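You operate a simulated robot arm through the tools that you are given. There is no shell and no other tool.

You are at the controls of a simulated two-armed robot. One attempt, no reset.

JOB
Hold the dustpan on the gauging bench top steady with one hand and put the 25 mm camera lens from the gauging bench top in it with the other. Shut the right tank door. Open the sorter five wide drawer, fetch the black computer mouse from the inside of the sorter five wide drawer and set it on the shelf under the drain spout, then shut the drawer. Close the sorter five narrow drawer. Any order will do.

The check looks at the end state, three seconds after you hand in, the way a careful person would. Anything else that was tipped, shoved, dropped, spilled or broken makes it a failure.

ROBOT AND FRAMES
Two 7-joint arms with two-finger grippers on one trunk, on a base that drives. Base frame: it is fixed to the floor where the robot stands at the start and does not move with it; the origin is under the middle of the robot, x ahead of it, y to its left, z up. Lengths are in cm, angles in rad, forces in N, time in s.
The left shoulder is at the start at [6, 12.3, 94.5], the right one opposite. With the tool pointing down near the work surface each hand reaches from about 36 to 80 cm from the robot's upright axis, wherever it stands, measured 20 degrees to its own side. Places, roughly: black computer mouse (6x10x4 cm) [130, -40, 80]; camera lens [-325, 175, 75]; dustpan (30x17x9 cm) [-390, 160, 80]; right tank door [-210, 310, 40]; shelf under the drain spout (26x23 cm) [84, -140, 100]; sorter five narrow drawer [200, -20, 80]; sorter five wide drawer [150, -40, 80]. Payload 1.47 kg a hand.
The TCP of each hand is the grasp point between the finger pads, 1.6 cm short of the fingertips. In the tool frame z runs along the fingers and y along their closing line. The gripper opens to 8.7 cm. The gripper's body begins 5.5 cm behind the TCP.
Orientation is that of the tool frame in the base frame, as a unit quaternion [w, x, y, z]. With the fingers straight down and closing along the base's y, the tool's x points along the base's -x, its y along +y and its z along -z.

CONTROLS
- The arms move only by the tool step_arm. It takes "left_steps", "right_steps" or both (then of equal length, played together; a hand with none holds still); each is a list of rows, each an object of numbers (a shift or turn left out is 0, a gripper value left out holds the last): "wx", "wy", "wz": the turn, a rotation vector about the base's x, y, z in degrees; "x", "y", "z": the shift along the base's x, y, z in cm; "hand": the finger opening in cm, from 0 to 8.7. In form: [{"wx": .., "wy": .., "wz": .., "x": .., "y": .., "z": .., "hand": ..}, ...]. A call has 1 to 20 rows; each row shifts and turns the commanded pose from where the row before left it. A row lasts 0.2 s, in which the tool goes at most 5 cm and 0.15 rad; a call with a longer step from one row to the next is refused whole, and so is a gripper value outside its range. Where a pose cannot be reached the arm comes as near as it can. A force on the tool above 40 N (or 10 N above the force at the start of the call, whichever is more), or a blocked arm, ends the call early, and 0.2 s more pass. Each finger travels about 15.3 cm/s and halts on what it meets, pressing with about 28 N; the grip force reading is that of the motor and also rises with nothing between the fingers. The clock runs only during rows and for 0.2 s after the last one: add rows that do not move to give the fingers time. It gives the time, the measured TCP pose, the force on the tool (base axes), the opening and the grip force at its end, in the units of the frame above (readings bear some noise), with the torque about the TCP (base axes, N m) and any sound that the robot's microphone picked up.
- Cameras (640 x 400 px; columns grow to the right, rows downward): "scene" is now at [9.6, 0.14, 151.36]; the picture's right is [0.01, -1.00, 0.00], its down [-0.62, -0.01, -0.79] and it looks along [0.79, 0.01, -0.62] (base axes); focal length 272 px, centre (320, 200). "left" rides on the left gripper at [7.3, -1.2, -9] in its tool frame; the picture's right is [0.16, 0.99, 0.00], its down [-0.72, 0.12, -0.68] and it looks along [-0.67, 0.11, 0.73] (tool axes); focal length 247 px, centre (320, 200). "right" rides on the right gripper at [7.3, 1.2, -9] in its tool frame; the picture's right is [-0.16, 0.99, 0.00], its down [-0.72, -0.12, -0.68] and it looks along [-0.67, -0.11, 0.73] (tool axes); focal length 247 px, centre (320, 200). There is no depth. A picture from a camera that has moved, and an enlarged one, comes with that camera's place and axes in the base frame and with its lens.
- snapshot(camera): a new picture of that camera. No time passes.
- lift_body(by): slides the trunk up (or, below 0, down) by that many cm; the arms and the scene camera ride with it, the base frame stays. It gives what a move gives, with no picture.
- base_move(legs): drives the robot by 1 to 6 legs, each [ahead, left, turn to the left] in cm, cm and rad, along the robot's own axes; the way and the turn of a leg run together, so that a leg with both is an arc; at most 150 cm and 3.142 rad a leg. The arms and the cameras ride along, it lands a little off, and it stops where it bumps. It gives what a move gives.
- pan_tilt(pan, tilt): turns the head with the scene camera to pan (to the left, within 2.094 rad either way) and tilt (down, from -0.506 to 1.204), counted from straight ahead of the robot. It gives what a move gives.
- close_up(camera, box): a new picture of the part [left, top, right, bottom] of that camera's present view, enlarged. No time passes.
- sign_off(): hands the job in; it is judged then, once.

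Places have to be worked out from the pictures, the camera data and where the tool is seen. Open the grippers and draw the arms clear of the work before you hand the job in, unless the task says otherwise.

The tools are called by a JSON object that holds its "api" and its "payload". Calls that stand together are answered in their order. step_arm: Moves the arms, as the interface text tells. Its arguments: {"type":"object","properties":{"left_steps":{"type":"array"},"right_steps":{"type":"array"}},"required":[]} The other tools are called the same way: lift_body (by) slides the trunk up or down; base_move (legs) drives the base; pan_tilt (pan, tilt) turns the head that bears the scene camera; snapshot (camera) takes a picture; close_up (camera, box) takes an enlarged picture of a part of a camera's view; sign_off () hands the job in.

At the start:

```text
time: 0.0
left_eef_pos: [51.04, 16.81, 108.69]
left_tool_rot: [0.001, 0.0, 1.0, 0.0]
left_force: [0.1, 0.4, -0.4]
left_ft_torque: [0.03, -0.01, 0.02]
left_opening: 8.71
left_gripper_force: 0.0
right_eef_pos: [43.76, -15.54, 105.27]
right_tool_rot: [-0.001, -0.001, 1.0, 0.0]
right_force: [-0.3, 0.8, 0.5]
right_ft_torque: [-0.01, -0.02, 0.0]
right_opening: 8.68
right_gripper_force: 0.1
trunk travel left (down, up): [-10.0, 13.0]
robot x, y, heading: [0.48, -0.05, -0.005]
head pan, tilt: [0.012, 0.665]
```

scene: 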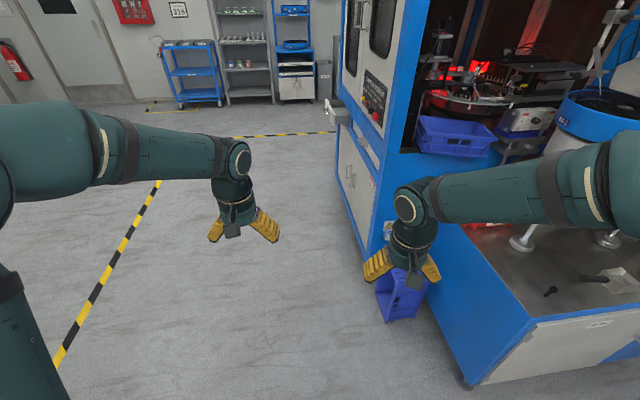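
right: 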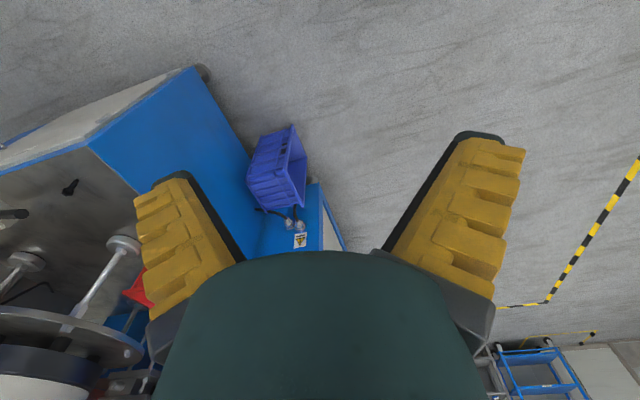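
left: 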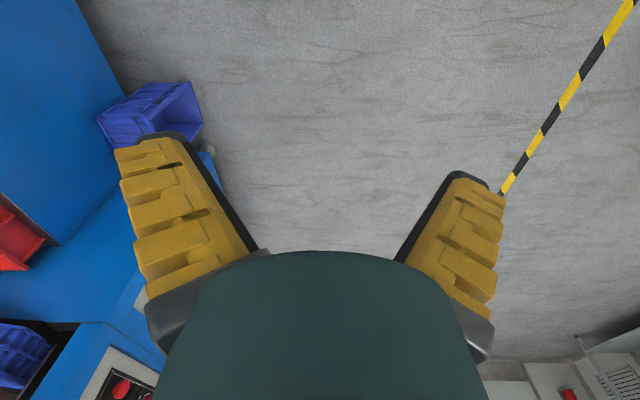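

I start by looking around at the machine in front before moving anything.

{"api": "close_up", "payload": {"camera": "scene", "box": [320, 0, 480, 100]}}

{"api": "close_up", "payload": {"camera": "scene", "box": [320, 0, 640, 200]}}

```text
4.00 times, centred on (400, 50) of scene
camera zoom: at [9.6, 0.14, 151.36], right [0.01, -1.0, 0.0], down [-0.62, -0.01, -0.79], along [0.79, 0.01, -0.62], focal length 1089 px, centre (0, 800)
```

zoom: 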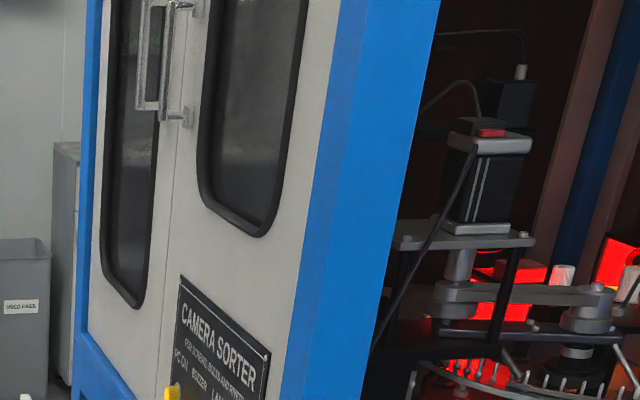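

```text
2.00 times, centred on (480, 100) of scene
camera zoom: at [9.6, 0.14, 151.36], right [0.01, -1.0, 0.0], down [-0.62, -0.01, -0.79], along [0.79, 0.01, -0.62], focal length 545 px, centre (0, 400)
```

zoom: 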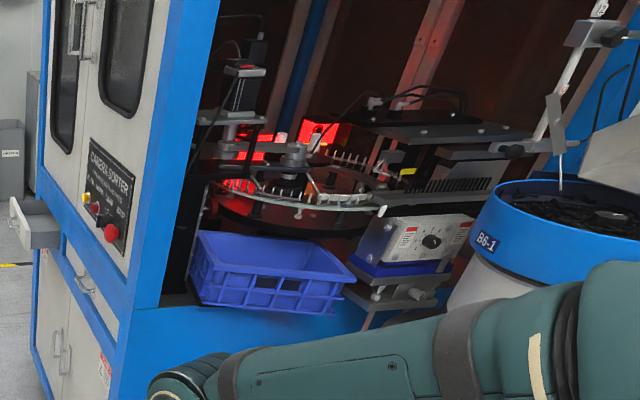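

The sorter's side face carries the drawers; the narrow one appears open. I'll turn the head to see the drain spout area on the right.

{"api": "pan_tilt", "payload": {"pan": -0.8, "tilt": 0.4}}

{"api": "snapshot", "payload": {"camera": "scene"}}

{"api": "pan_tilt", "payload": {"pan": -0.2, "tilt": 0.4}}

{"api": "snapshot", "payload": {"camera": "scene"}}

```text
time: 1.1
left_eef_pos: [51.01, 16.78, 108.58]
left_tool_rot: [0.001, 0.0, 1.0, 0.0]
left_force: [-0.7, 0.1, -0.2]
left_ft_torque: [0.02, -0.02, -0.02]
left_opening: 8.68
left_gripper_force: 0.0
right_eef_pos: [43.82, -15.65, 105.19]
right_tool_rot: [0.001, -0.001, 1.0, 0.0]
right_force: [0.1, -0.3, -0.3]
right_ft_torque: [0.02, -0.02, 0.03]
right_opening: 8.7
right_gripper_force: 0.0
trunk travel left (down, up): [-10.0, 13.0]
robot x, y, heading: [-0.22, -0.08, -0.002]
head pan, tilt: [-0.799, 0.4]
```

```text
taken
camera scene: at [7.44, -6.6, 153.75], right [-0.72, -0.7, 0.0], down [-0.27, 0.28, -0.92], along [0.64, -0.66, -0.39], focal length 272 px, centre (320, 200)
```

scene: 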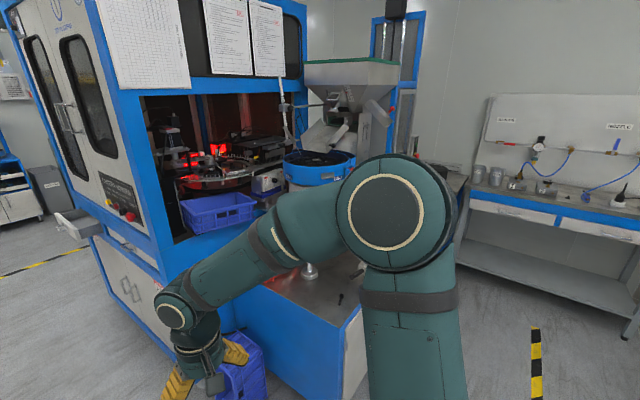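

```text
time: 2.1
left_eef_pos: [51.09, 16.82, 108.73]
left_tool_rot: [0.002, 0.001, 1.0, 0.001]
left_force: [0.4, 0.7, 0.1]
left_ft_torque: [-0.05, 0.04, 0.04]
left_opening: 8.71
left_gripper_force: 0.0
right_eef_pos: [43.78, -15.72, 105.27]
right_tool_rot: [0.0, 0.0, 1.0, 0.0]
right_force: [0.5, 0.0, -0.1]
right_ft_torque: [0.01, -0.04, -0.01]
right_opening: 8.69
right_gripper_force: 0.1
trunk travel left (down, up): [-10.0, 13.0]
robot x, y, heading: [0.15, -0.12, -0.005]
head pan, tilt: [-0.201, 0.4]
```

```text
taken
camera scene: at [10.06, -1.81, 153.75], right [-0.2, -0.98, 0.0], down [-0.38, 0.08, -0.92], along [0.9, -0.18, -0.39], focal length 272 px, centre (320, 200)
```

scene: 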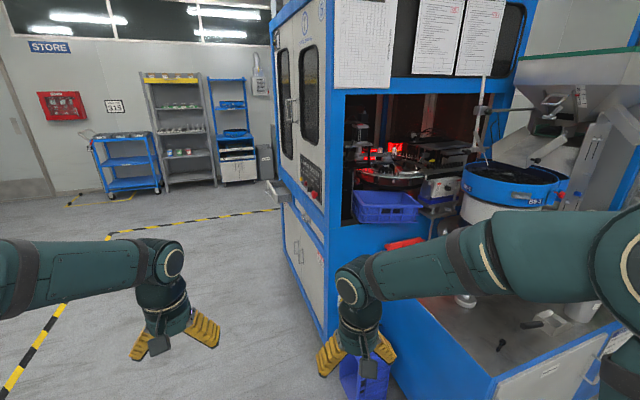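

The drawers are on the machine's left-hand side face. I'll drive left and ahead to get a view of that face and confirm the drawer places.

{"api": "base_move", "payload": {"legs": [[0, 80, 0], [90, 0, 0], [0, 0, -1.2]]}}

{"api": "pan_tilt", "payload": {"pan": 0.0, "tilt": 0.5}}

{"api": "snapshot", "payload": {"camera": "scene"}}

```text
time: 16.8
left_eef_pos: [126.44, 41.17, 108.65]
left_tool_rot: [0.001, 0.545, 0.839, -0.001]
left_force: [-0.2, -0.5, -0.1]
left_ft_torque: [-0.05, 0.01, 0.0]
left_opening: 8.69
left_gripper_force: 0.1
right_eef_pos: [93.83, 34.47, 105.18]
right_tool_rot: [-0.001, 0.544, 0.839, 0.0]
right_force: [-0.7, 0.1, 0.3]
right_ft_torque: [-0.01, 0.04, 0.0]
right_opening: 8.7
right_gripper_force: 0.0
trunk travel left (down, up): [-10.0, 13.0]
robot x, y, heading: [90.05, 80.62, -1.147]
head pan, tilt: [-0.201, 0.4]
```

```text
time: 17.5
left_eef_pos: [126.39, 41.12, 108.69]
left_tool_rot: [0.001, 0.544, 0.839, 0.0]
left_force: [-0.6, 0.2, 0.5]
left_ft_torque: [0.0, 0.0, 0.0]
left_opening: 8.71
left_gripper_force: 0.0
right_eef_pos: [93.83, 34.53, 105.17]
right_tool_rot: [-0.001, 0.544, 0.839, 0.0]
right_force: [-0.1, 0.6, 0.1]
right_ft_torque: [0.01, -0.01, 0.01]
right_opening: 8.7
right_gripper_force: 0.1
trunk travel left (down, up): [-10.0, 13.0]
robot x, y, heading: [90.03, 80.7, -1.148]
head pan, tilt: [0.0, 0.499]
```

```text
taken
camera scene: at [94.29, 71.66, 152.84], right [-0.91, -0.41, 0.0], down [-0.2, 0.44, -0.88], along [0.36, -0.8, -0.48], focal length 272 px, centre (320, 200)
```

scene: 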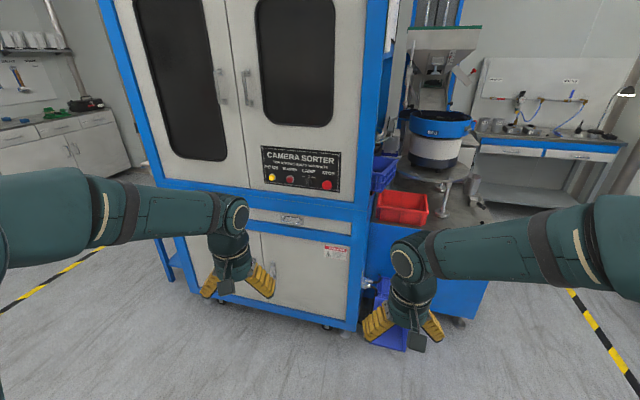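

The wide drawer (with bow handle) is visible between the upper and lower doors. Taking close-ups of the handle and the area hidden by the left arm.

{"api": "close_up", "payload": {"camera": "scene", "box": [160, 150, 400, 300]}}

{"api": "base_move", "payload": {"legs": [[0, 60, 0]]}}

{"api": "snapshot", "payload": {"camera": "scene"}}

```text
2.67 times, centred on (280, 225) of scene
camera zoom: at [94.29, 71.66, 152.84], right [-0.91, -0.41, 0.0], down [-0.2, 0.44, -0.88], along [0.36, -0.8, -0.48], focal length 726 px, centre (427, 133)
```

zoom: 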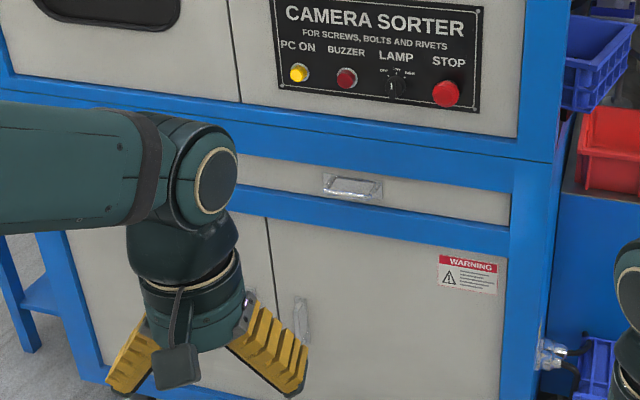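

```text
time: 23.2
left_eef_pos: [180.83, 65.2, 108.72]
left_tool_rot: [0.001, 0.547, 0.837, -0.001]
left_force: [0.0, 0.3, -0.6]
left_ft_torque: [0.01, -0.03, 0.0]
left_opening: 8.69
left_gripper_force: 0.0
right_eef_pos: [148.03, 58.81, 105.2]
right_tool_rot: [0.0, 0.546, 0.838, 0.0]
right_force: [0.5, -0.9, 0.1]
right_ft_torque: [0.05, -0.02, 0.02]
right_opening: 8.7
right_gripper_force: 0.0
trunk travel left (down, up): [-10.0, 13.0]
robot x, y, heading: [144.55, 105.07, -1.151]
head pan, tilt: [0.0, 0.499]
```

```text
taken
camera scene: at [148.89, 95.93, 152.84], right [-0.92, -0.4, 0.0], down [-0.19, 0.44, -0.88], along [0.35, -0.8, -0.48], focal length 272 px, centre (320, 200)
```

scene: 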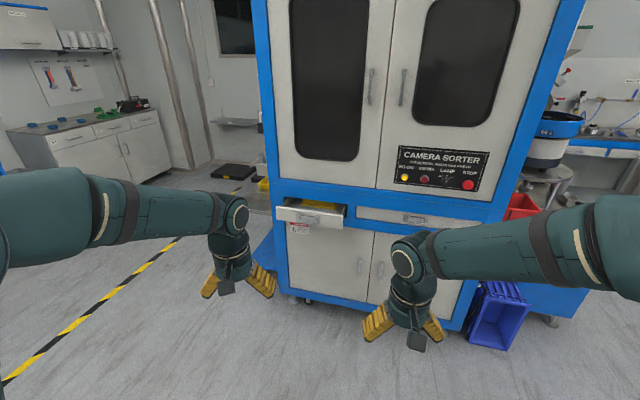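

Triangulating the two views: the wide drawer's handle is near [155.5, -31, 78], the face normal is about [-0.12, 0.99], and the open narrow drawer's front is near [204, -15, 78]. I turn to face the machine squarely and come closer for a better look.

{"api": "base_move", "payload": {"legs": [[0, 0, -0.3], [40, 0, 0], [0, 20, 0]]}}

{"api": "pan_tilt", "payload": {"pan": 0.0, "tilt": 0.65}}

{"api": "snapshot", "payload": {"camera": "scene"}}

```text
time: 28.6
left_eef_pos: [190.8, 18.48, 108.67]
left_tool_rot: [0.001, 0.669, 0.743, -0.001]
left_force: [-0.3, 0.0, -0.1]
left_ft_torque: [-0.01, -0.02, 0.03]
left_opening: 8.69
left_gripper_force: 0.1
right_eef_pos: [157.73, 22.26, 105.2]
right_tool_rot: [0.0, 0.668, 0.744, 0.0]
right_force: [0.3, 0.3, -0.2]
right_ft_torque: [0.01, 0.06, -0.02]
right_opening: 8.72
right_gripper_force: 0.0
trunk travel left (down, up): [-10.0, 13.0]
robot x, y, heading: [168.56, 67.31, -1.467]
head pan, tilt: [0.0, 0.499]
```

```text
time: 29.4
left_eef_pos: [190.72, 18.5, 108.71]
left_tool_rot: [0.0, 0.669, 0.743, -0.001]
left_force: [0.0, -0.2, 0.4]
left_ft_torque: [-0.01, 0.0, 0.0]
left_opening: 8.68
left_gripper_force: 0.0
right_eef_pos: [157.65, 22.23, 105.23]
right_tool_rot: [0.0, 0.668, 0.744, 0.0]
right_force: [0.3, -0.2, -0.1]
right_ft_torque: [-0.01, 0.02, -0.02]
right_opening: 8.71
right_gripper_force: 0.0
trunk travel left (down, up): [-10.0, 13.0]
robot x, y, heading: [168.89, 67.56, -1.463]
head pan, tilt: [0.0, 0.649]
```

```text
taken
camera scene: at [169.59, 57.79, 151.51], right [-0.99, -0.11, 0.0], down [-0.06, 0.6, -0.8], along [0.08, -0.79, -0.6], focal length 272 px, centre (320, 200)
```

scene: 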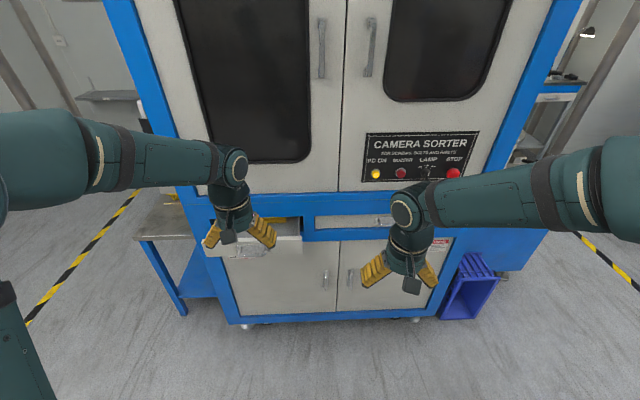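

The face is close to square with me now. I'll take enlarged views for precise edge positions of both drawers.

{"api": "close_up", "payload": {"camera": "scene", "box": [180, 170, 340, 270]}}

{"api": "close_up", "payload": {"camera": "scene", "box": [300, 100, 500, 225]}}

{"api": "snapshot", "payload": {"camera": "right"}}

{"api": "snapshot", "payload": {"camera": "left"}}

```text
4.00 times, centred on (260, 220) of scene
camera zoom: at [169.59, 57.79, 151.51], right [-0.99, -0.11, 0.0], down [-0.06, 0.6, -0.8], along [0.08, -0.79, -0.6], focal length 1089 px, centre (560, 120)
```

zoom: 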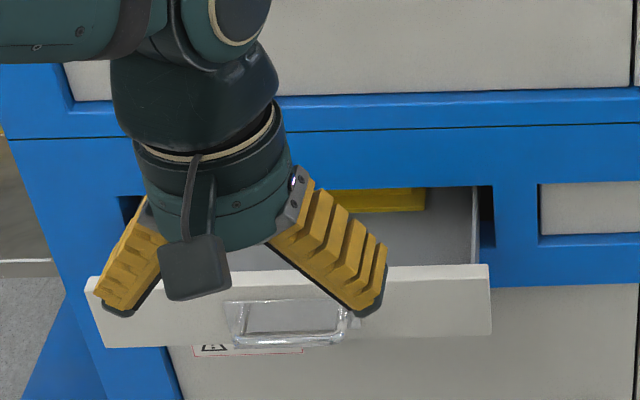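

```text
3.20 times, centred on (400, 162) of scene
camera zoom: at [169.59, 57.79, 151.51], right [-0.99, -0.11, 0.0], down [-0.06, 0.6, -0.8], along [0.08, -0.79, -0.6], focal length 872 px, centre (64, 320)
```

zoom: 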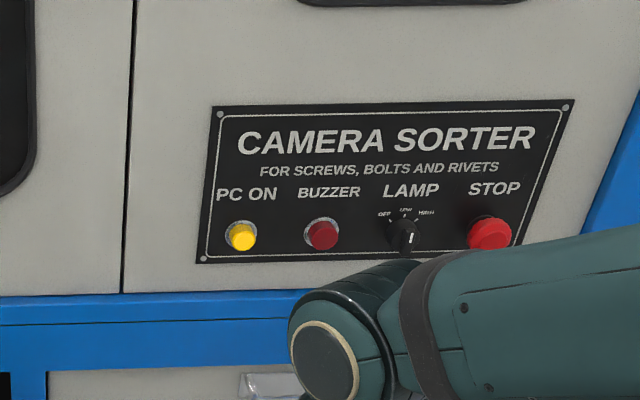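

```text
taken
camera right: at [158.03, 29.56, 114.06], right [1.0, -0.05, 0.0], down [-0.04, -0.73, 0.68], along [-0.04, -0.68, -0.73], focal length 247 px, centre (320, 200)
```

right: 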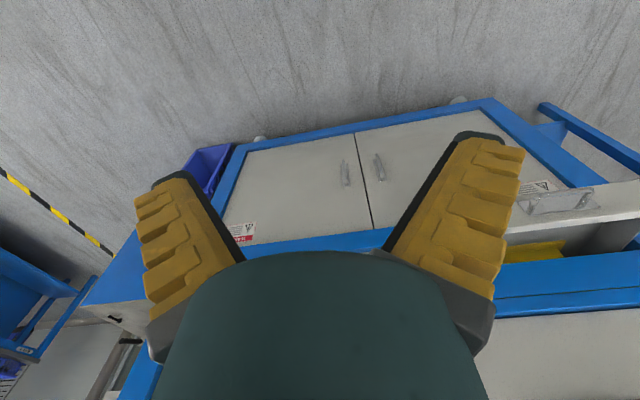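

```text
taken
camera left: at [188.93, 25.64, 117.59], right [0.97, 0.26, 0.0], down [0.19, -0.71, 0.68], along [0.18, -0.66, -0.73], focal length 247 px, centre (320, 200)
```

left: 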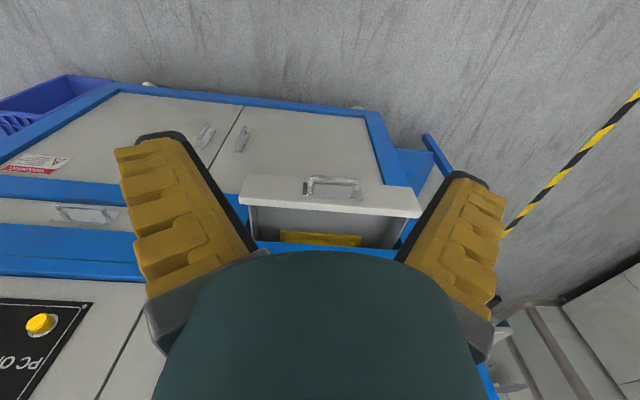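

The face is yawed about 0.157 rad (outward normal ≈ [-0.156, 0.988]); the narrow drawer is out about 15 cm with its right top corner at ≈[183, -8.5, 84]. I move the base squarely in front, about 75 cm from the face.

{"api": "base_move", "payload": {"legs": [[0, 0, 0.049], [18, -24, 0]]}}

{"api": "snapshot", "payload": {"camera": "scene"}}

{"api": "snapshot", "payload": {"camera": "left"}}

{"api": "snapshot", "payload": {"camera": "right"}}

```text
time: 32.5
left_eef_pos: [172.4, -1.62, 108.66]
left_tool_rot: [0.001, 0.65, 0.76, -0.001]
left_force: [-0.4, -0.1, 0.1]
left_ft_torque: [0.04, -0.04, 0.02]
left_opening: 8.7
left_gripper_force: 0.1
right_eef_pos: [139.26, 0.36, 105.35]
right_tool_rot: [0.0, 0.648, 0.762, 0.0]
right_force: [-0.9, -0.5, -0.2]
right_ft_torque: [0.02, -0.03, 0.0]
right_opening: 8.71
right_gripper_force: 0.0
trunk travel left (down, up): [-10.0, 13.0]
robot x, y, heading: [147.47, 46.41, -1.413]
head pan, tilt: [0.0, 0.649]
```

```text
taken
camera scene: at [149.22, 36.49, 151.5], right [-0.99, -0.16, 0.0], down [-0.1, 0.6, -0.8], along [0.13, -0.79, -0.6], focal length 272 px, centre (320, 200)
```

scene: 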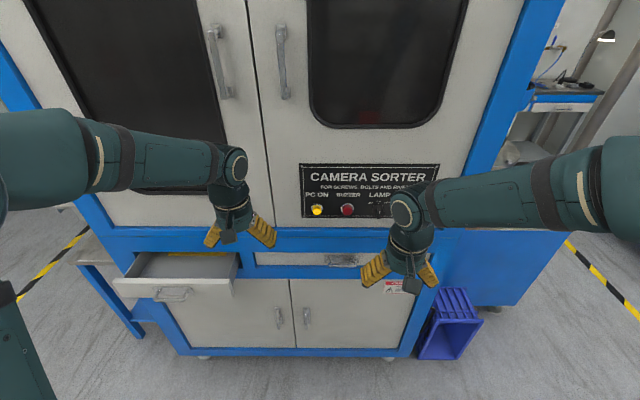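

```text
taken
camera left: at [170.22, 5.4, 117.59], right [0.95, 0.31, 0.0], down [0.23, -0.7, 0.68], along [0.21, -0.65, -0.73], focal length 247 px, centre (320, 200)
```

left: 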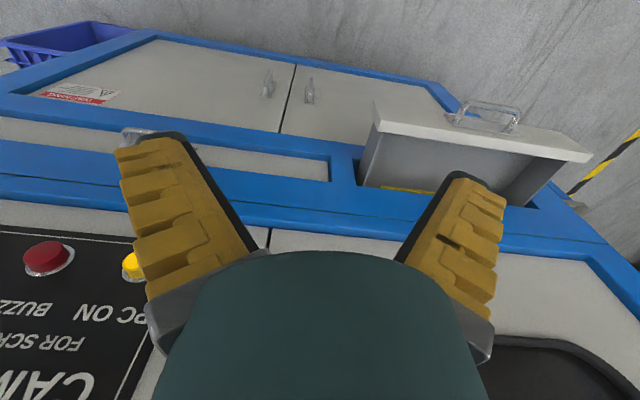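

```text
taken
camera right: at [139.14, 7.7, 114.05], right [1.0, 0.0, 0.0], down [0.0, -0.73, 0.68], along [0.0, -0.68, -0.73], focal length 247 px, centre (320, 200)
```

right: 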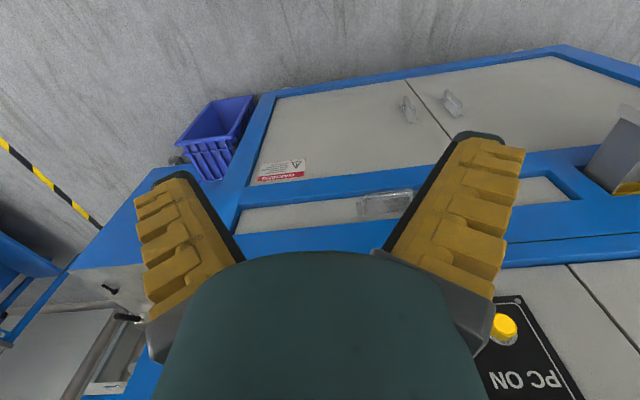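

{"api": "close_up", "payload": {"camera": "scene", "box": [100, 220, 260, 320]}}

{"api": "close_up", "payload": {"camera": "scene", "box": [230, 210, 390, 310]}}

{"api": "close_up", "payload": {"camera": "left", "box": [340, 60, 640, 247]}}

{"api": "close_up", "payload": {"camera": "right", "box": [230, 130, 430, 255]}}

```text
4.00 times, centred on (180, 270) of scene
camera zoom: at [149.22, 36.49, 151.5], right [-0.99, -0.16, 0.0], down [-0.1, 0.6, -0.8], along [0.13, -0.79, -0.6], focal length 1089 px, centre (880, -80)
```

zoom: 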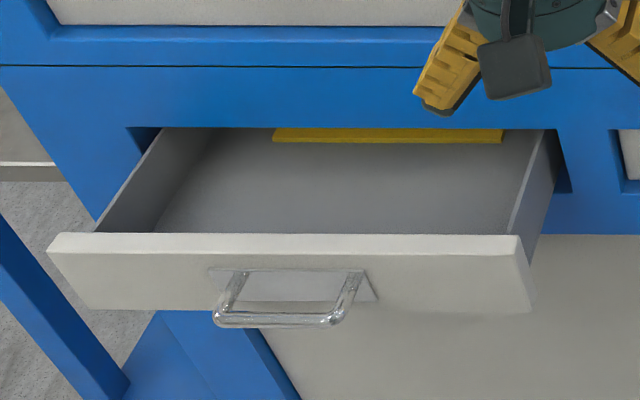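

```text
4.00 times, centred on (310, 260) of scene
camera zoom: at [149.22, 36.49, 151.5], right [-0.99, -0.16, 0.0], down [-0.1, 0.6, -0.8], along [0.13, -0.79, -0.6], focal length 1089 px, centre (360, -40)
```

zoom: 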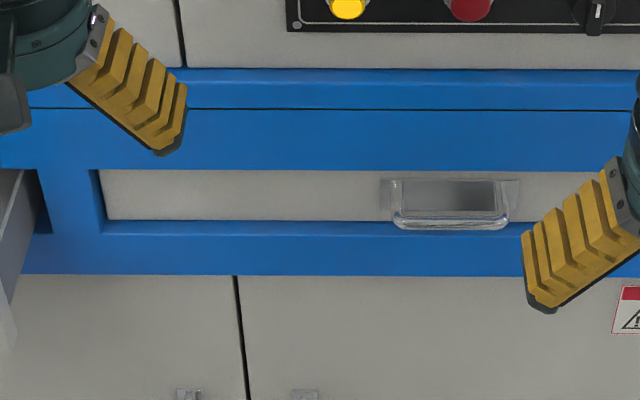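

```text
2.13 times, centred on (490, 154) of left
camera zoom: at [170.22, 5.4, 117.59], right [0.95, 0.31, 0.0], down [0.23, -0.7, 0.68], along [0.21, -0.65, -0.73], focal length 527 px, centre (-43, 299)
```

zoom: 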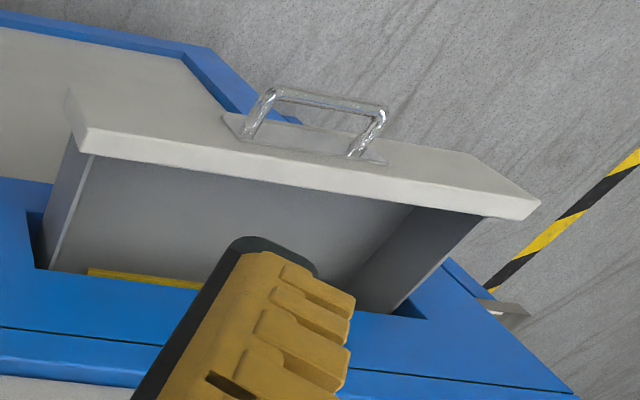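

```text
3.20 times, centred on (330, 192) of right
camera zoom: at [139.14, 7.7, 114.05], right [1.0, 0.0, 0.0], down [0.0, -0.73, 0.68], along [0.0, -0.68, -0.73], focal length 790 px, centre (288, 224)
```

zoom: 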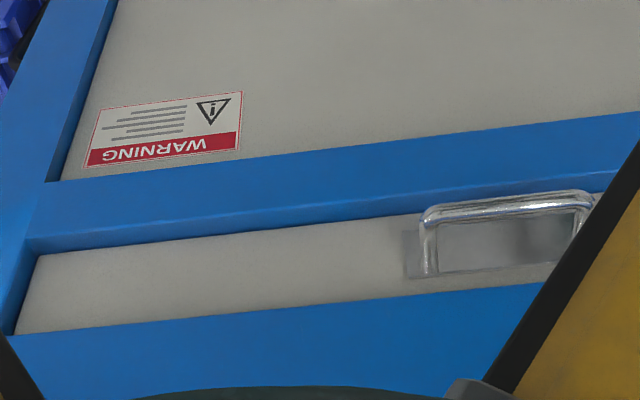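

Triangulating from the hand and scene cameras: narrow drawer panel spans x 183–217 at y ≈ -8.4…-3 (z 76–84), open ~11 cm; wide drawer handle bar at ≈[151, -21, 81.7]. I bring the left hand, closed, in front of the narrow drawer panel right of its handle.

{"api": "step_arm", "payload": {"left_steps": [{"hand": 0, "x": 4, "y": 0.5}, {"x": 4, "y": 0.5}, {"x": 4}, {"x": 4}, {"z": -4}, {"z": -4}, {"z": -4}, {"z": -4}, {"z": -4}, {"z": -4}, {"z": -3.5}, {}]}}

{"api": "snapshot", "payload": {"camera": "scene"}}

{"api": "snapshot", "payload": {"camera": "left"}}

```text
time: 35.1
left_eef_pos: [188.45, -0.56, 81.12]
left_tool_rot: [0.0, 0.65, 0.76, -0.002]
left_force: [0.4, 0.3, 0.4]
left_ft_torque: [-0.03, 0.01, 0.0]
left_opening: 0.0
left_gripper_force: 28.0
right_eef_pos: [139.16, 0.26, 105.23]
right_tool_rot: [0.0, 0.649, 0.761, 0.0]
right_force: [-0.6, 0.1, 0.0]
right_ft_torque: [0.0, 0.0, 0.0]
right_opening: 8.69
right_gripper_force: 0.0
trunk travel left (down, up): [-10.0, 13.0]
robot x, y, heading: [147.68, 46.02, -1.41]
head pan, tilt: [0.0, 0.649]
```

```text
taken
camera scene: at [149.23, 36.56, 151.51], right [-0.99, -0.16, 0.0], down [-0.1, 0.6, -0.8], along [0.13, -0.79, -0.6], focal length 272 px, centre (320, 200)
```

scene: 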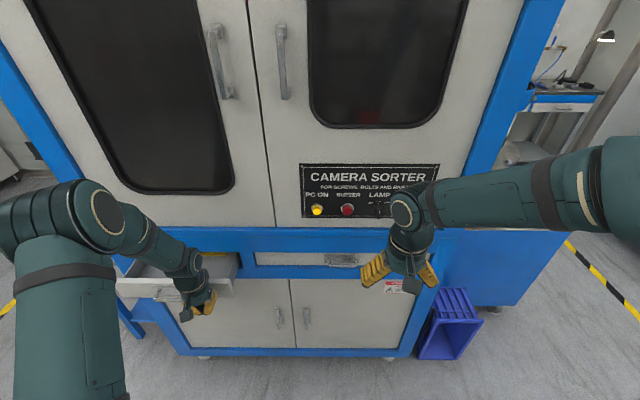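

```text
taken
camera left: at [186.24, 6.47, 90.06], right [0.95, 0.31, 0.0], down [0.23, -0.7, 0.68], along [0.21, -0.65, -0.73], focal length 247 px, centre (320, 200)
```

left: 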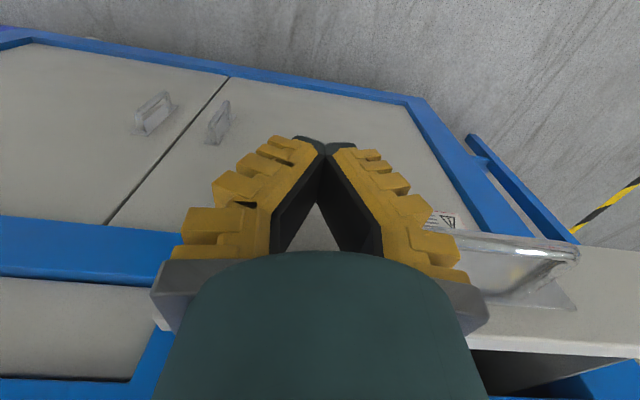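

The left hand is in front of the panel beside the handle, clear of it. I push inward along [0.156, -0.988] in small steps.

{"api": "step_arm", "payload": {"left_steps": [{"x": 0.39, "y": -2.47}, {"x": 0.31, "y": -1.98}, {"x": 0.23, "y": -1.48}, {"x": 0.23, "y": -1.48}, {"x": 0.23, "y": -1.48}, {"x": 0.23, "y": -1.48}, {"x": 0.23, "y": -1.48}, {"x": 0.23, "y": -1.48}, {"x": 0.23, "y": -1.48}]}}

{"api": "snapshot", "payload": {"camera": "scene"}}

```text
time: 36.5
left_eef_pos: [190.02, -10.86, 81.21]
left_tool_rot: [-0.002, 0.651, 0.759, 0.003]
left_force: [-3.1, 9.2, 4.3]
left_ft_torque: [-1.09, -0.29, -0.27]
left_opening: 0.0
left_gripper_force: 27.7
right_eef_pos: [139.27, 0.42, 105.23]
right_tool_rot: [0.0, 0.647, 0.762, -0.001]
right_force: [0.1, -0.3, 0.0]
right_ft_torque: [0.0, -0.01, 0.01]
right_opening: 8.7
right_gripper_force: 0.0
trunk travel left (down, up): [-10.0, 13.0]
robot x, y, heading: [147.6, 46.57, -1.411]
head pan, tilt: [0.0, 0.649]
stopped in row 7 (left hand): the force on the tool passed its limit at 47 N (the readings are from after the stop); the commanded pose is now the measured one
```

```text
taken
camera scene: at [149.23, 36.59, 151.51], right [-0.99, -0.16, 0.0], down [-0.1, 0.6, -0.8], along [0.13, -0.79, -0.6], focal length 272 px, centre (320, 200)
```

scene: 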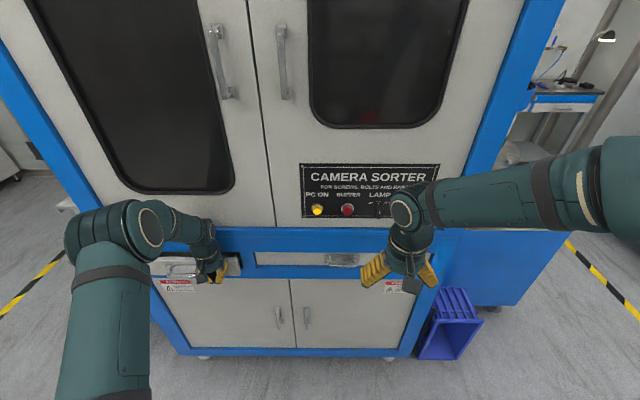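

The push stopped on force at 47 N. I look closely at whether the drawer is flush.

{"api": "close_up", "payload": {"camera": "scene", "box": [140, 210, 300, 310]}}

{"api": "snapshot", "payload": {"camera": "left"}}

```text
4.00 times, centred on (220, 260) of scene
camera zoom: at [149.23, 36.59, 151.51], right [-0.99, -0.16, 0.0], down [-0.1, 0.6, -0.8], along [0.13, -0.79, -0.6], focal length 1089 px, centre (720, -40)
```

zoom: 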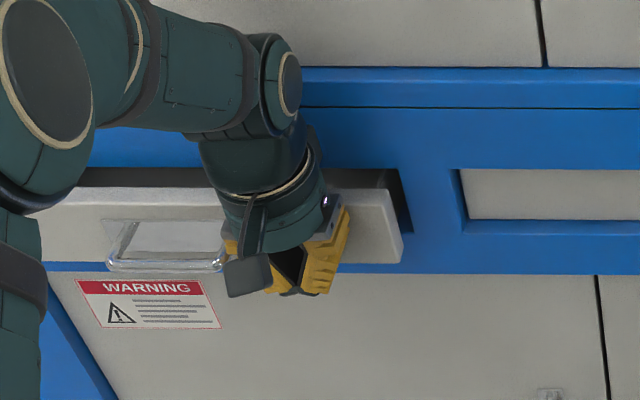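

```text
taken
camera left: at [187.84, -3.8, 90.08], right [0.95, 0.31, 0.0], down [0.23, -0.7, 0.67], along [0.21, -0.64, -0.74], focal length 247 px, centre (320, 200)
```

left: 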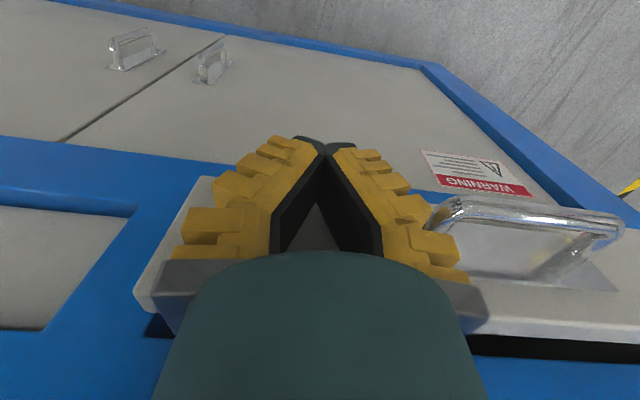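

The drawer is still ~6 cm out: the wrist, ~12 cm above the fingertips, met the upper frame. I back off and tilt the hand ~45° so that fingertips lead, then push again.

{"api": "step_arm", "payload": {"left_steps": [{"x": -0.4, "y": 2.5}, {"x": -0.4, "y": 2.5}, {"wx": -8, "wy": -1.27}, {"wx": -8, "wy": -1.27}, {"wx": -8, "wy": -1.27}, {"wx": -8, "wy": -1.27}, {"wx": -8, "wy": -1.27}, {"wx": -8, "wy": -1.27}, {}]}}

{"api": "snapshot", "payload": {"camera": "scene"}}

{"api": "snapshot", "payload": {"camera": "left"}}

```text
time: 38.5
left_eef_pos: [189.22, -5.94, 81.02]
left_tool_rot: [0.312, 0.593, 0.693, -0.266]
left_force: [-0.5, -0.2, 0.3]
left_ft_torque: [0.02, -0.05, -0.01]
left_opening: 0.0
left_gripper_force: 27.1
right_eef_pos: [139.16, 0.36, 105.29]
right_tool_rot: [0.0, 0.649, 0.761, 0.001]
right_force: [-0.3, -0.2, 0.6]
right_ft_torque: [0.05, 0.0, 0.0]
right_opening: 8.71
right_gripper_force: 0.0
trunk travel left (down, up): [-10.0, 13.0]
robot x, y, heading: [147.81, 46.13, -1.413]
head pan, tilt: [0.0, 0.649]
```

```text
taken
camera scene: at [149.24, 36.53, 151.5], right [-0.99, -0.16, 0.0], down [-0.1, 0.6, -0.8], along [0.13, -0.79, -0.6], focal length 272 px, centre (320, 200)
```

scene: 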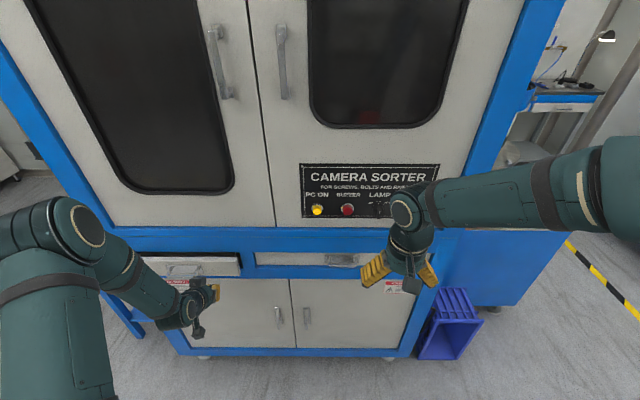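

```text
taken
camera left: at [186.37, 5.35, 81.53], right [0.96, 0.26, -0.12], down [0.11, 0.04, 0.99], along [0.26, -0.97, 0.01], focal length 247 px, centre (320, 200)
```

left: 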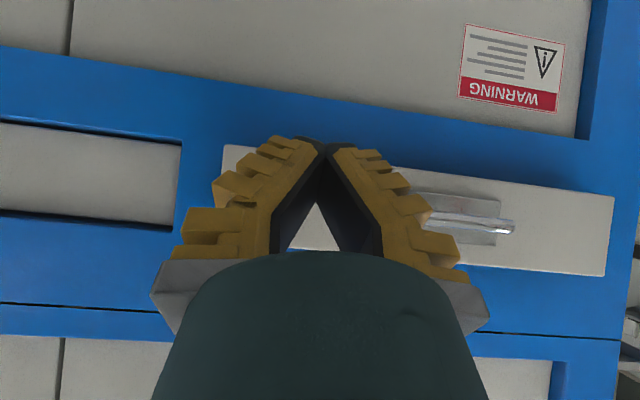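

Now the tilted fingertips face the panel. I raise 1.5 cm to be mid-panel and push inward again.

{"api": "step_arm", "payload": {"left_steps": [{"z": 1.5}, {"x": 0.31, "y": -1.98}, {"x": 0.31, "y": -1.98}, {"x": 0.16, "y": -0.99}, {"x": 0.16, "y": -0.99}, {"x": 0.16, "y": -0.99}, {"x": 0.16, "y": -0.99}, {"x": 0.16, "y": -0.99}, {"x": 0.16, "y": -0.99}, {"x": 0.16, "y": -0.99}, {"x": 0.16, "y": -0.99}, {"x": 0.16, "y": -0.99}, {"x": 0.16, "y": -0.99}]}}

{"api": "snapshot", "payload": {"camera": "scene"}}

{"api": "snapshot", "payload": {"camera": "left"}}

```text
time: 40.7
left_eef_pos: [190.9, -15.83, 82.31]
left_tool_rot: [0.308, 0.594, 0.696, -0.262]
left_force: [-5.6, 21.6, 14.0]
left_ft_torque: [-0.33, -0.07, -0.05]
left_opening: 0.58
left_gripper_force: 27.1
right_eef_pos: [139.17, 0.73, 105.35]
right_tool_rot: [0.001, 0.648, 0.762, -0.001]
right_force: [0.3, 0.7, -0.3]
right_ft_torque: [-0.01, -0.03, 0.01]
right_opening: 8.69
right_gripper_force: 0.1
trunk travel left (down, up): [-10.0, 13.0]
robot x, y, heading: [147.43, 45.87, -1.408]
head pan, tilt: [0.0, 0.649]
stopped in row 11 (left hand): the force on the tool passed its limit at 54 N (the readings are from after the stop); the commanded pose is now the measured one
```

```text
taken
camera scene: at [149.06, 36.97, 151.55], right [-0.99, -0.16, 0.0], down [-0.1, 0.59, -0.8], along [0.13, -0.79, -0.6], focal length 272 px, centre (320, 200)
```

scene: 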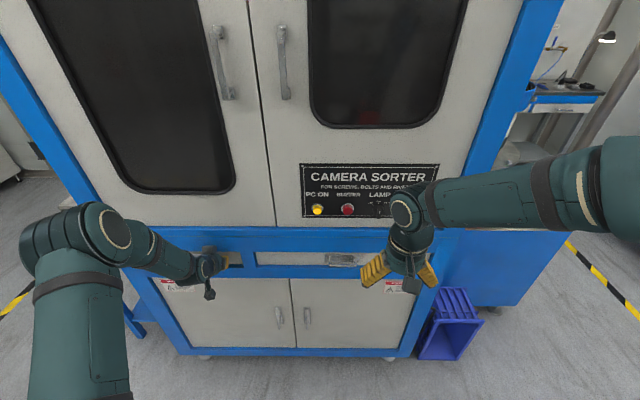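

```text
taken
camera left: at [188.07, -4.51, 82.98], right [0.96, 0.26, -0.12], down [0.11, 0.03, 0.99], along [0.26, -0.96, 0.0], focal length 247 px, centre (320, 200)
```

left: 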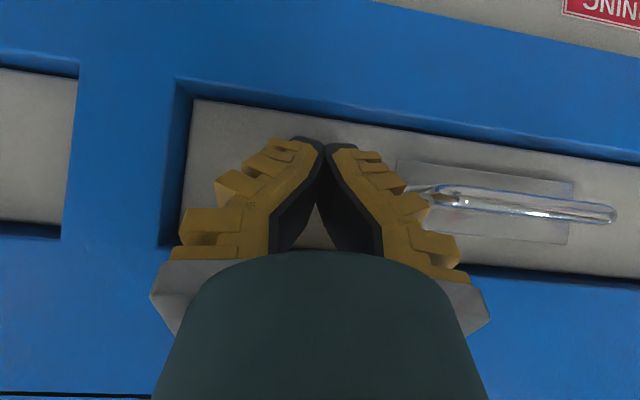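

The panel now sits inset in the frame and the force rose sharply, which suggests it's at its end stop. I back the hand off along the normal and check.

{"api": "step_arm", "payload": {"left_steps": [{"x": -0.4, "y": 2.5}, {"x": -0.6, "y": 4}, {"x": -0.6, "y": 4, "z": 1}, {"z": 4}, {"z": 4}, {"z": 4}, {"z": 4}]}}

{"api": "close_up", "payload": {"camera": "scene", "box": [140, 210, 380, 360]}}

{"api": "snapshot", "payload": {"camera": "left"}}

```text
time: 42.3
left_eef_pos: [189.32, -5.3, 99.34]
left_tool_rot: [0.307, 0.594, 0.696, -0.262]
left_force: [-0.5, 1.1, -0.5]
left_ft_torque: [-0.01, 0.0, 0.04]
left_opening: 0.0
left_gripper_force: 28.0
right_eef_pos: [139.18, 0.43, 105.22]
right_tool_rot: [0.0, 0.648, 0.761, 0.0]
right_force: [-0.1, -0.2, -0.3]
right_ft_torque: [0.01, 0.03, -0.02]
right_opening: 8.68
right_gripper_force: 0.0
trunk travel left (down, up): [-10.0, 13.0]
robot x, y, heading: [148.06, 46.16, -1.41]
head pan, tilt: [0.0, 0.649]
```

```text
2.67 times, centred on (260, 285) of scene
camera zoom: at [149.22, 36.66, 151.51], right [-0.99, -0.16, 0.0], down [-0.1, 0.6, -0.8], along [0.13, -0.79, -0.6], focal length 726 px, centre (480, -27)
```

zoom: 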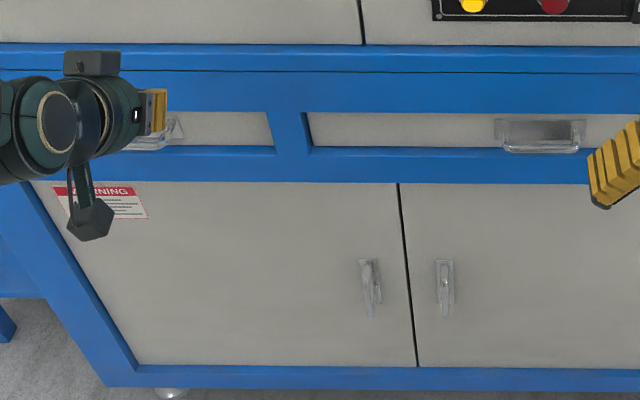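

```text
taken
camera left: at [186.57, 5.95, 99.86], right [0.96, 0.26, -0.12], down [0.11, 0.03, 0.99], along [0.26, -0.97, 0.0], focal length 247 px, centre (320, 200)
```

left: 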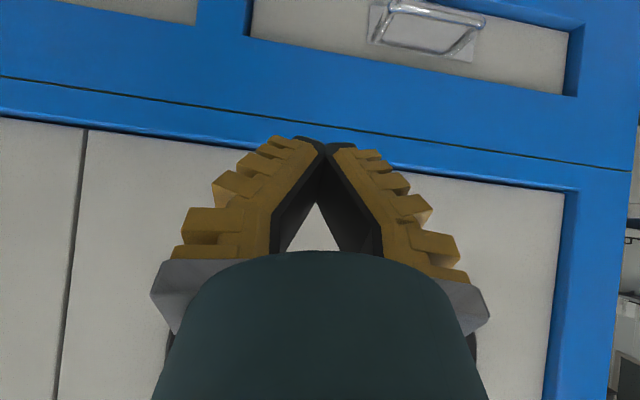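

The narrow drawer is closed. Next the wide drawer: I shift the base 15 cm to the right so its handle is in front of the left hand, and move the right hand aside.

{"api": "base_move", "payload": {"legs": [[0, -15, 0]]}}

{"api": "step_arm", "payload": {"right_steps": [{"x": -4, "y": 0.5}, {"x": -4, "y": 0.5}, {"x": -4, "y": 0.5}, {}, {}, {}, {}, {}, {}, {}, {}, {}], "left_steps": [{"wx": 0.93, "wy": -5.91, "wz": -5.58}, {"wx": 0.93, "wy": -5.91, "wz": -5.58}, {"wx": 0.93, "wy": -5.91, "wz": -5.58}, {"wx": 0.93, "wy": -5.91, "wz": -5.58}, {"wx": 0.93, "wy": -5.91, "wz": -5.58}, {"wx": 0.93, "wy": -5.91, "wz": -5.58}, {"wx": 0.93, "wy": -5.91, "wz": -5.58}, {"wx": 0.93, "wy": -5.91, "wz": -5.58}, {"wx": 0.93, "wy": -5.91, "wz": -5.58}, {"wx": 0.93, "wy": -5.91, "wz": -5.58}, {"wx": 0.93, "wy": -5.91, "wz": -5.58}, {}]}}

{"api": "snapshot", "payload": {"camera": "scene"}}

{"api": "snapshot", "payload": {"camera": "left"}}

```text
time: 44.3
left_eef_pos: [174.99, -7.67, 99.18]
left_tool_rot: [0.307, 0.594, 0.697, -0.261]
left_force: [-0.3, 0.8, 0.2]
left_ft_torque: [0.03, -0.02, -0.02]
left_opening: 0.0
left_gripper_force: 27.6
right_eef_pos: [124.79, -2.09, 105.27]
right_tool_rot: [0.0, 0.646, 0.763, 0.0]
right_force: [-0.1, -0.3, -0.1]
right_ft_torque: [0.03, -0.01, -0.01]
right_opening: 8.71
right_gripper_force: 0.1
trunk travel left (down, up): [-10.0, 13.0]
robot x, y, heading: [132.99, 43.69, -1.407]
head pan, tilt: [0.0, 0.649]
```

```text
time: 46.9
left_eef_pos: [175.02, -7.72, 99.13]
left_tool_rot: [0.399, 0.914, 0.07, 0.027]
left_force: [0.2, 0.5, 0.3]
left_ft_torque: [0.02, -0.02, 0.02]
left_opening: 0.01
left_gripper_force: 28.1
right_eef_pos: [112.86, -0.69, 105.03]
right_tool_rot: [0.0, 0.647, 0.763, 0.0]
right_force: [-0.5, 0.4, 0.0]
right_ft_torque: [0.01, -0.02, 0.0]
right_opening: 8.69
right_gripper_force: 0.1
trunk travel left (down, up): [-10.0, 13.0]
robot x, y, heading: [133.3, 43.83, -1.407]
head pan, tilt: [0.0, 0.649]
```

```text
taken
camera scene: at [134.69, 34.21, 151.5], right [-0.99, -0.16, 0.0], down [-0.1, 0.6, -0.8], along [0.13, -0.79, -0.6], focal length 272 px, centre (320, 200)
```

scene: 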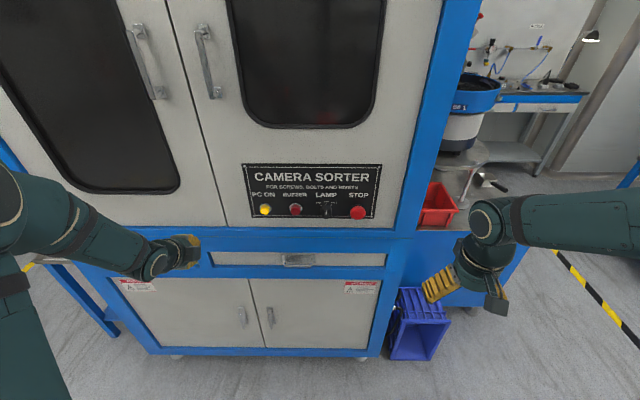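

```text
taken
camera left: at [181.29, 0.8, 104.31], right [0.26, -0.64, 0.72], down [-0.77, 0.31, 0.55], along [-0.58, -0.7, -0.41], focal length 247 px, centre (320, 200)
```

left: 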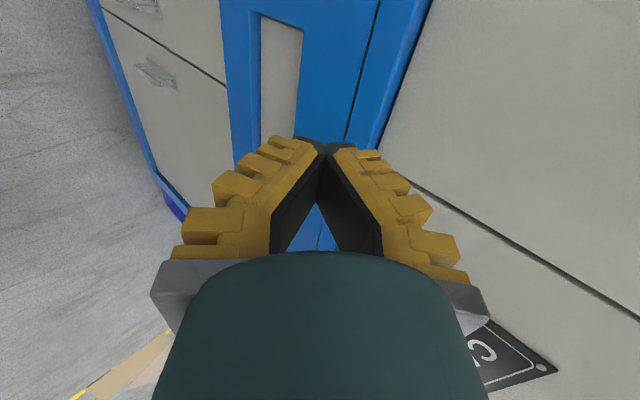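

Left hand is rolled for gripping the horizontal bar. I enlarge the wide drawer handle to fix its position from this new viewpoint.

{"api": "close_up", "payload": {"camera": "scene", "box": [200, 220, 400, 345]}}

```text
3.20 times, centred on (300, 282) of scene
camera zoom: at [134.69, 34.21, 151.5], right [-0.99, -0.16, 0.0], down [-0.1, 0.6, -0.8], along [0.13, -0.79, -0.6], focal length 872 px, centre (384, -64)
```

zoom: 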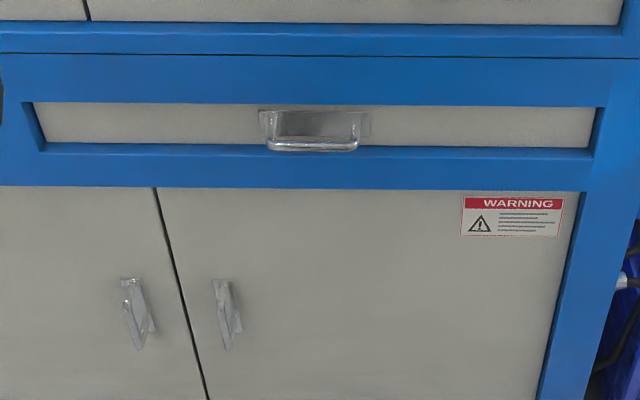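

The handle bar centre is confirmed at ≈[151.0, -20.9, 81.7]. I move the left hand to a pre-grasp point 8 cm back along its finger axis with fingers opened 3.6 cm.

{"api": "step_arm", "payload": {"left_steps": [{"x": -4.13, "y": -0.65, "hand": 3.6}, {"x": -4.13, "y": -0.65}, {"x": -4.13, "y": -0.65}, {"x": -4.13, "y": -0.65}, {"x": -4.13, "y": -0.65}, {"x": -4.13, "y": -0.65}, {"y": -1.17, "z": -4}, {"y": -1.17, "z": -4}, {"y": -1.17, "z": -4}, {}]}}

{"api": "snapshot", "payload": {"camera": "scene"}}

{"api": "snapshot", "payload": {"camera": "left"}}

```text
time: 49.1
left_eef_pos: [150.46, -15.17, 87.12]
left_tool_rot: [0.399, 0.914, 0.072, 0.026]
left_force: [-0.2, 0.1, 0.8]
left_ft_torque: [0.0, 0.0, 0.01]
left_opening: 4.2
left_gripper_force: 4.0
right_eef_pos: [112.78, -0.62, 105.1]
right_tool_rot: [0.0, 0.647, 0.763, 0.0]
right_force: [0.5, -0.1, 0.0]
right_ft_torque: [-0.02, -0.01, 0.03]
right_opening: 8.71
right_gripper_force: 0.1
trunk travel left (down, up): [-10.0, 13.0]
robot x, y, heading: [133.08, 43.44, -1.408]
head pan, tilt: [0.0, 0.649]
```

```text
taken
camera scene: at [134.67, 34.28, 151.51], right [-0.99, -0.16, 0.0], down [-0.1, 0.6, -0.8], along [0.13, -0.79, -0.6], focal length 272 px, centre (320, 200)
```

scene: 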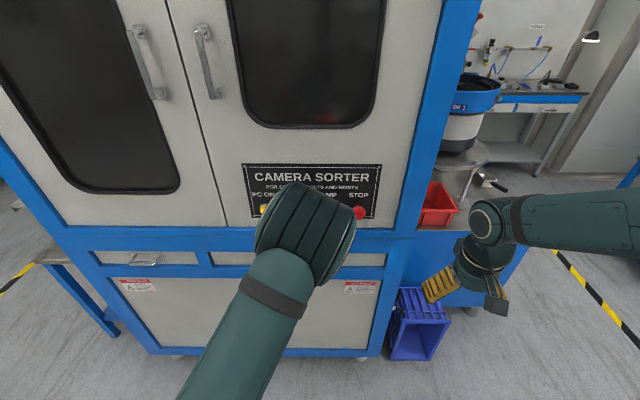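

```text
taken
camera left: at [156.65, -6.64, 92.18], right [0.26, -0.64, 0.72], down [-0.77, 0.31, 0.55], along [-0.58, -0.71, -0.41], focal length 247 px, centre (320, 200)
```

left: 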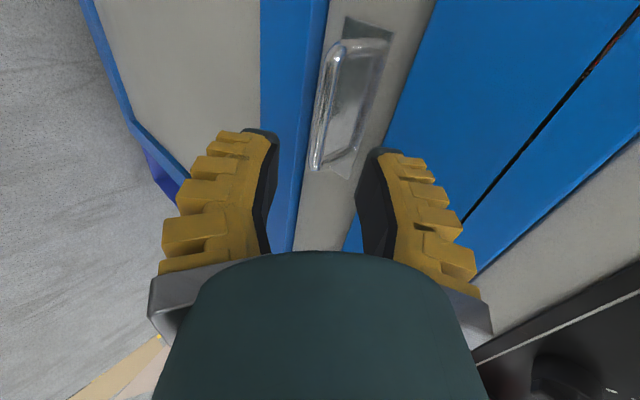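

In the hand camera the bar lies between the two fingers as predicted (about 0.5 cm toward the upper finger). I advance along the finger axis ~7.6 cm onto the bar, then look before closing.

{"api": "step_arm", "payload": {"left_steps": [{"x": 0.24, "y": -1.65, "z": -1.14}, {"x": 0.21, "y": -1.45, "z": -1.36}, {"x": 0.21, "y": -1.45, "z": -1.36}, {"x": 0.17, "y": -1.16, "z": -1.09}, {}]}}

{"api": "snapshot", "payload": {"camera": "left"}}

```text
time: 50.0
left_eef_pos: [150.82, -18.89, 83.23]
left_tool_rot: [0.397, 0.915, 0.072, 0.027]
left_force: [-3.3, 26.0, 13.3]
left_ft_torque: [-1.43, -0.19, -0.06]
left_opening: 4.13
left_gripper_force: 8.2
right_eef_pos: [112.78, -0.4, 105.15]
right_tool_rot: [0.001, 0.647, 0.763, 0.0]
right_force: [-0.7, -0.1, 0.3]
right_ft_torque: [0.0, 0.0, 0.0]
right_opening: 8.69
right_gripper_force: 0.0
trunk travel left (down, up): [-10.0, 13.0]
robot x, y, heading: [133.09, 43.81, -1.403]
head pan, tilt: [0.0, 0.649]
stopped in row 4 (left hand): the force on the tool passed its limit at 48 N (the readings are from after the stop); the commanded pose is now the measured one
```

```text
taken
camera left: at [157.13, -10.48, 88.37], right [0.26, -0.64, 0.72], down [-0.78, 0.3, 0.56], along [-0.57, -0.7, -0.42], focal length 247 px, centre (320, 200)
```

left: 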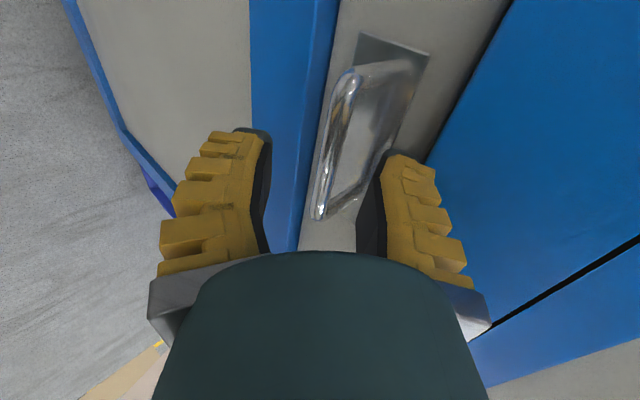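

The upper finger touched the frame edge before the bar was reached. I back off, tilt the hand to ~70° (nearly horizontal) and narrow the opening, aligned 5 cm in front of the bar.

{"api": "step_arm", "payload": {"left_steps": [{"x": -0.3, "y": 2.4}, {"wx": -7.6, "wy": -1.2, "hand": 2.6}, {"wx": -7.6, "wy": -1.2}, {"wx": -7.6, "wy": -1.2}, {}, {}]}}

{"api": "snapshot", "payload": {"camera": "left"}}

```text
time: 51.4
left_eef_pos: [150.55, -16.8, 83.08]
left_tool_rot: [0.571, 0.818, 0.062, 0.041]
left_force: [0.5, -1.6, -0.3]
left_ft_torque: [0.0, 0.0, 0.0]
left_opening: 3.21
left_gripper_force: 4.4
right_eef_pos: [112.82, -0.63, 105.15]
right_tool_rot: [0.0, 0.647, 0.763, 0.0]
right_force: [-0.3, 0.6, -0.1]
right_ft_torque: [0.0, 0.01, 0.03]
right_opening: 8.7
right_gripper_force: 0.1
trunk travel left (down, up): [-10.0, 13.0]
robot x, y, heading: [133.37, 43.71, -1.412]
head pan, tilt: [0.0, 0.649]
```

```text
taken
camera left: at [156.63, -6.98, 84.96], right [0.21, -0.31, 0.93], down [-0.8, 0.48, 0.35], along [-0.56, -0.82, -0.15], focal length 247 px, centre (320, 200)
```

left: 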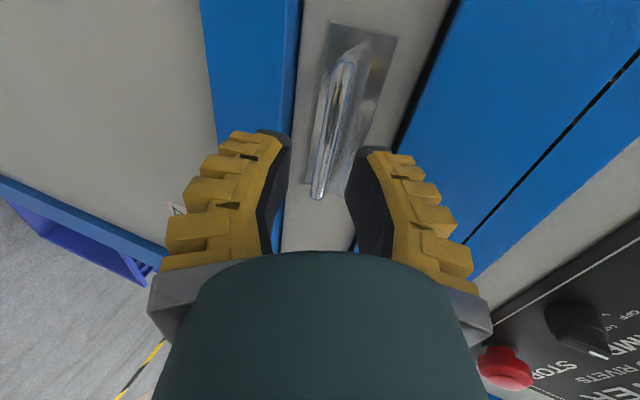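

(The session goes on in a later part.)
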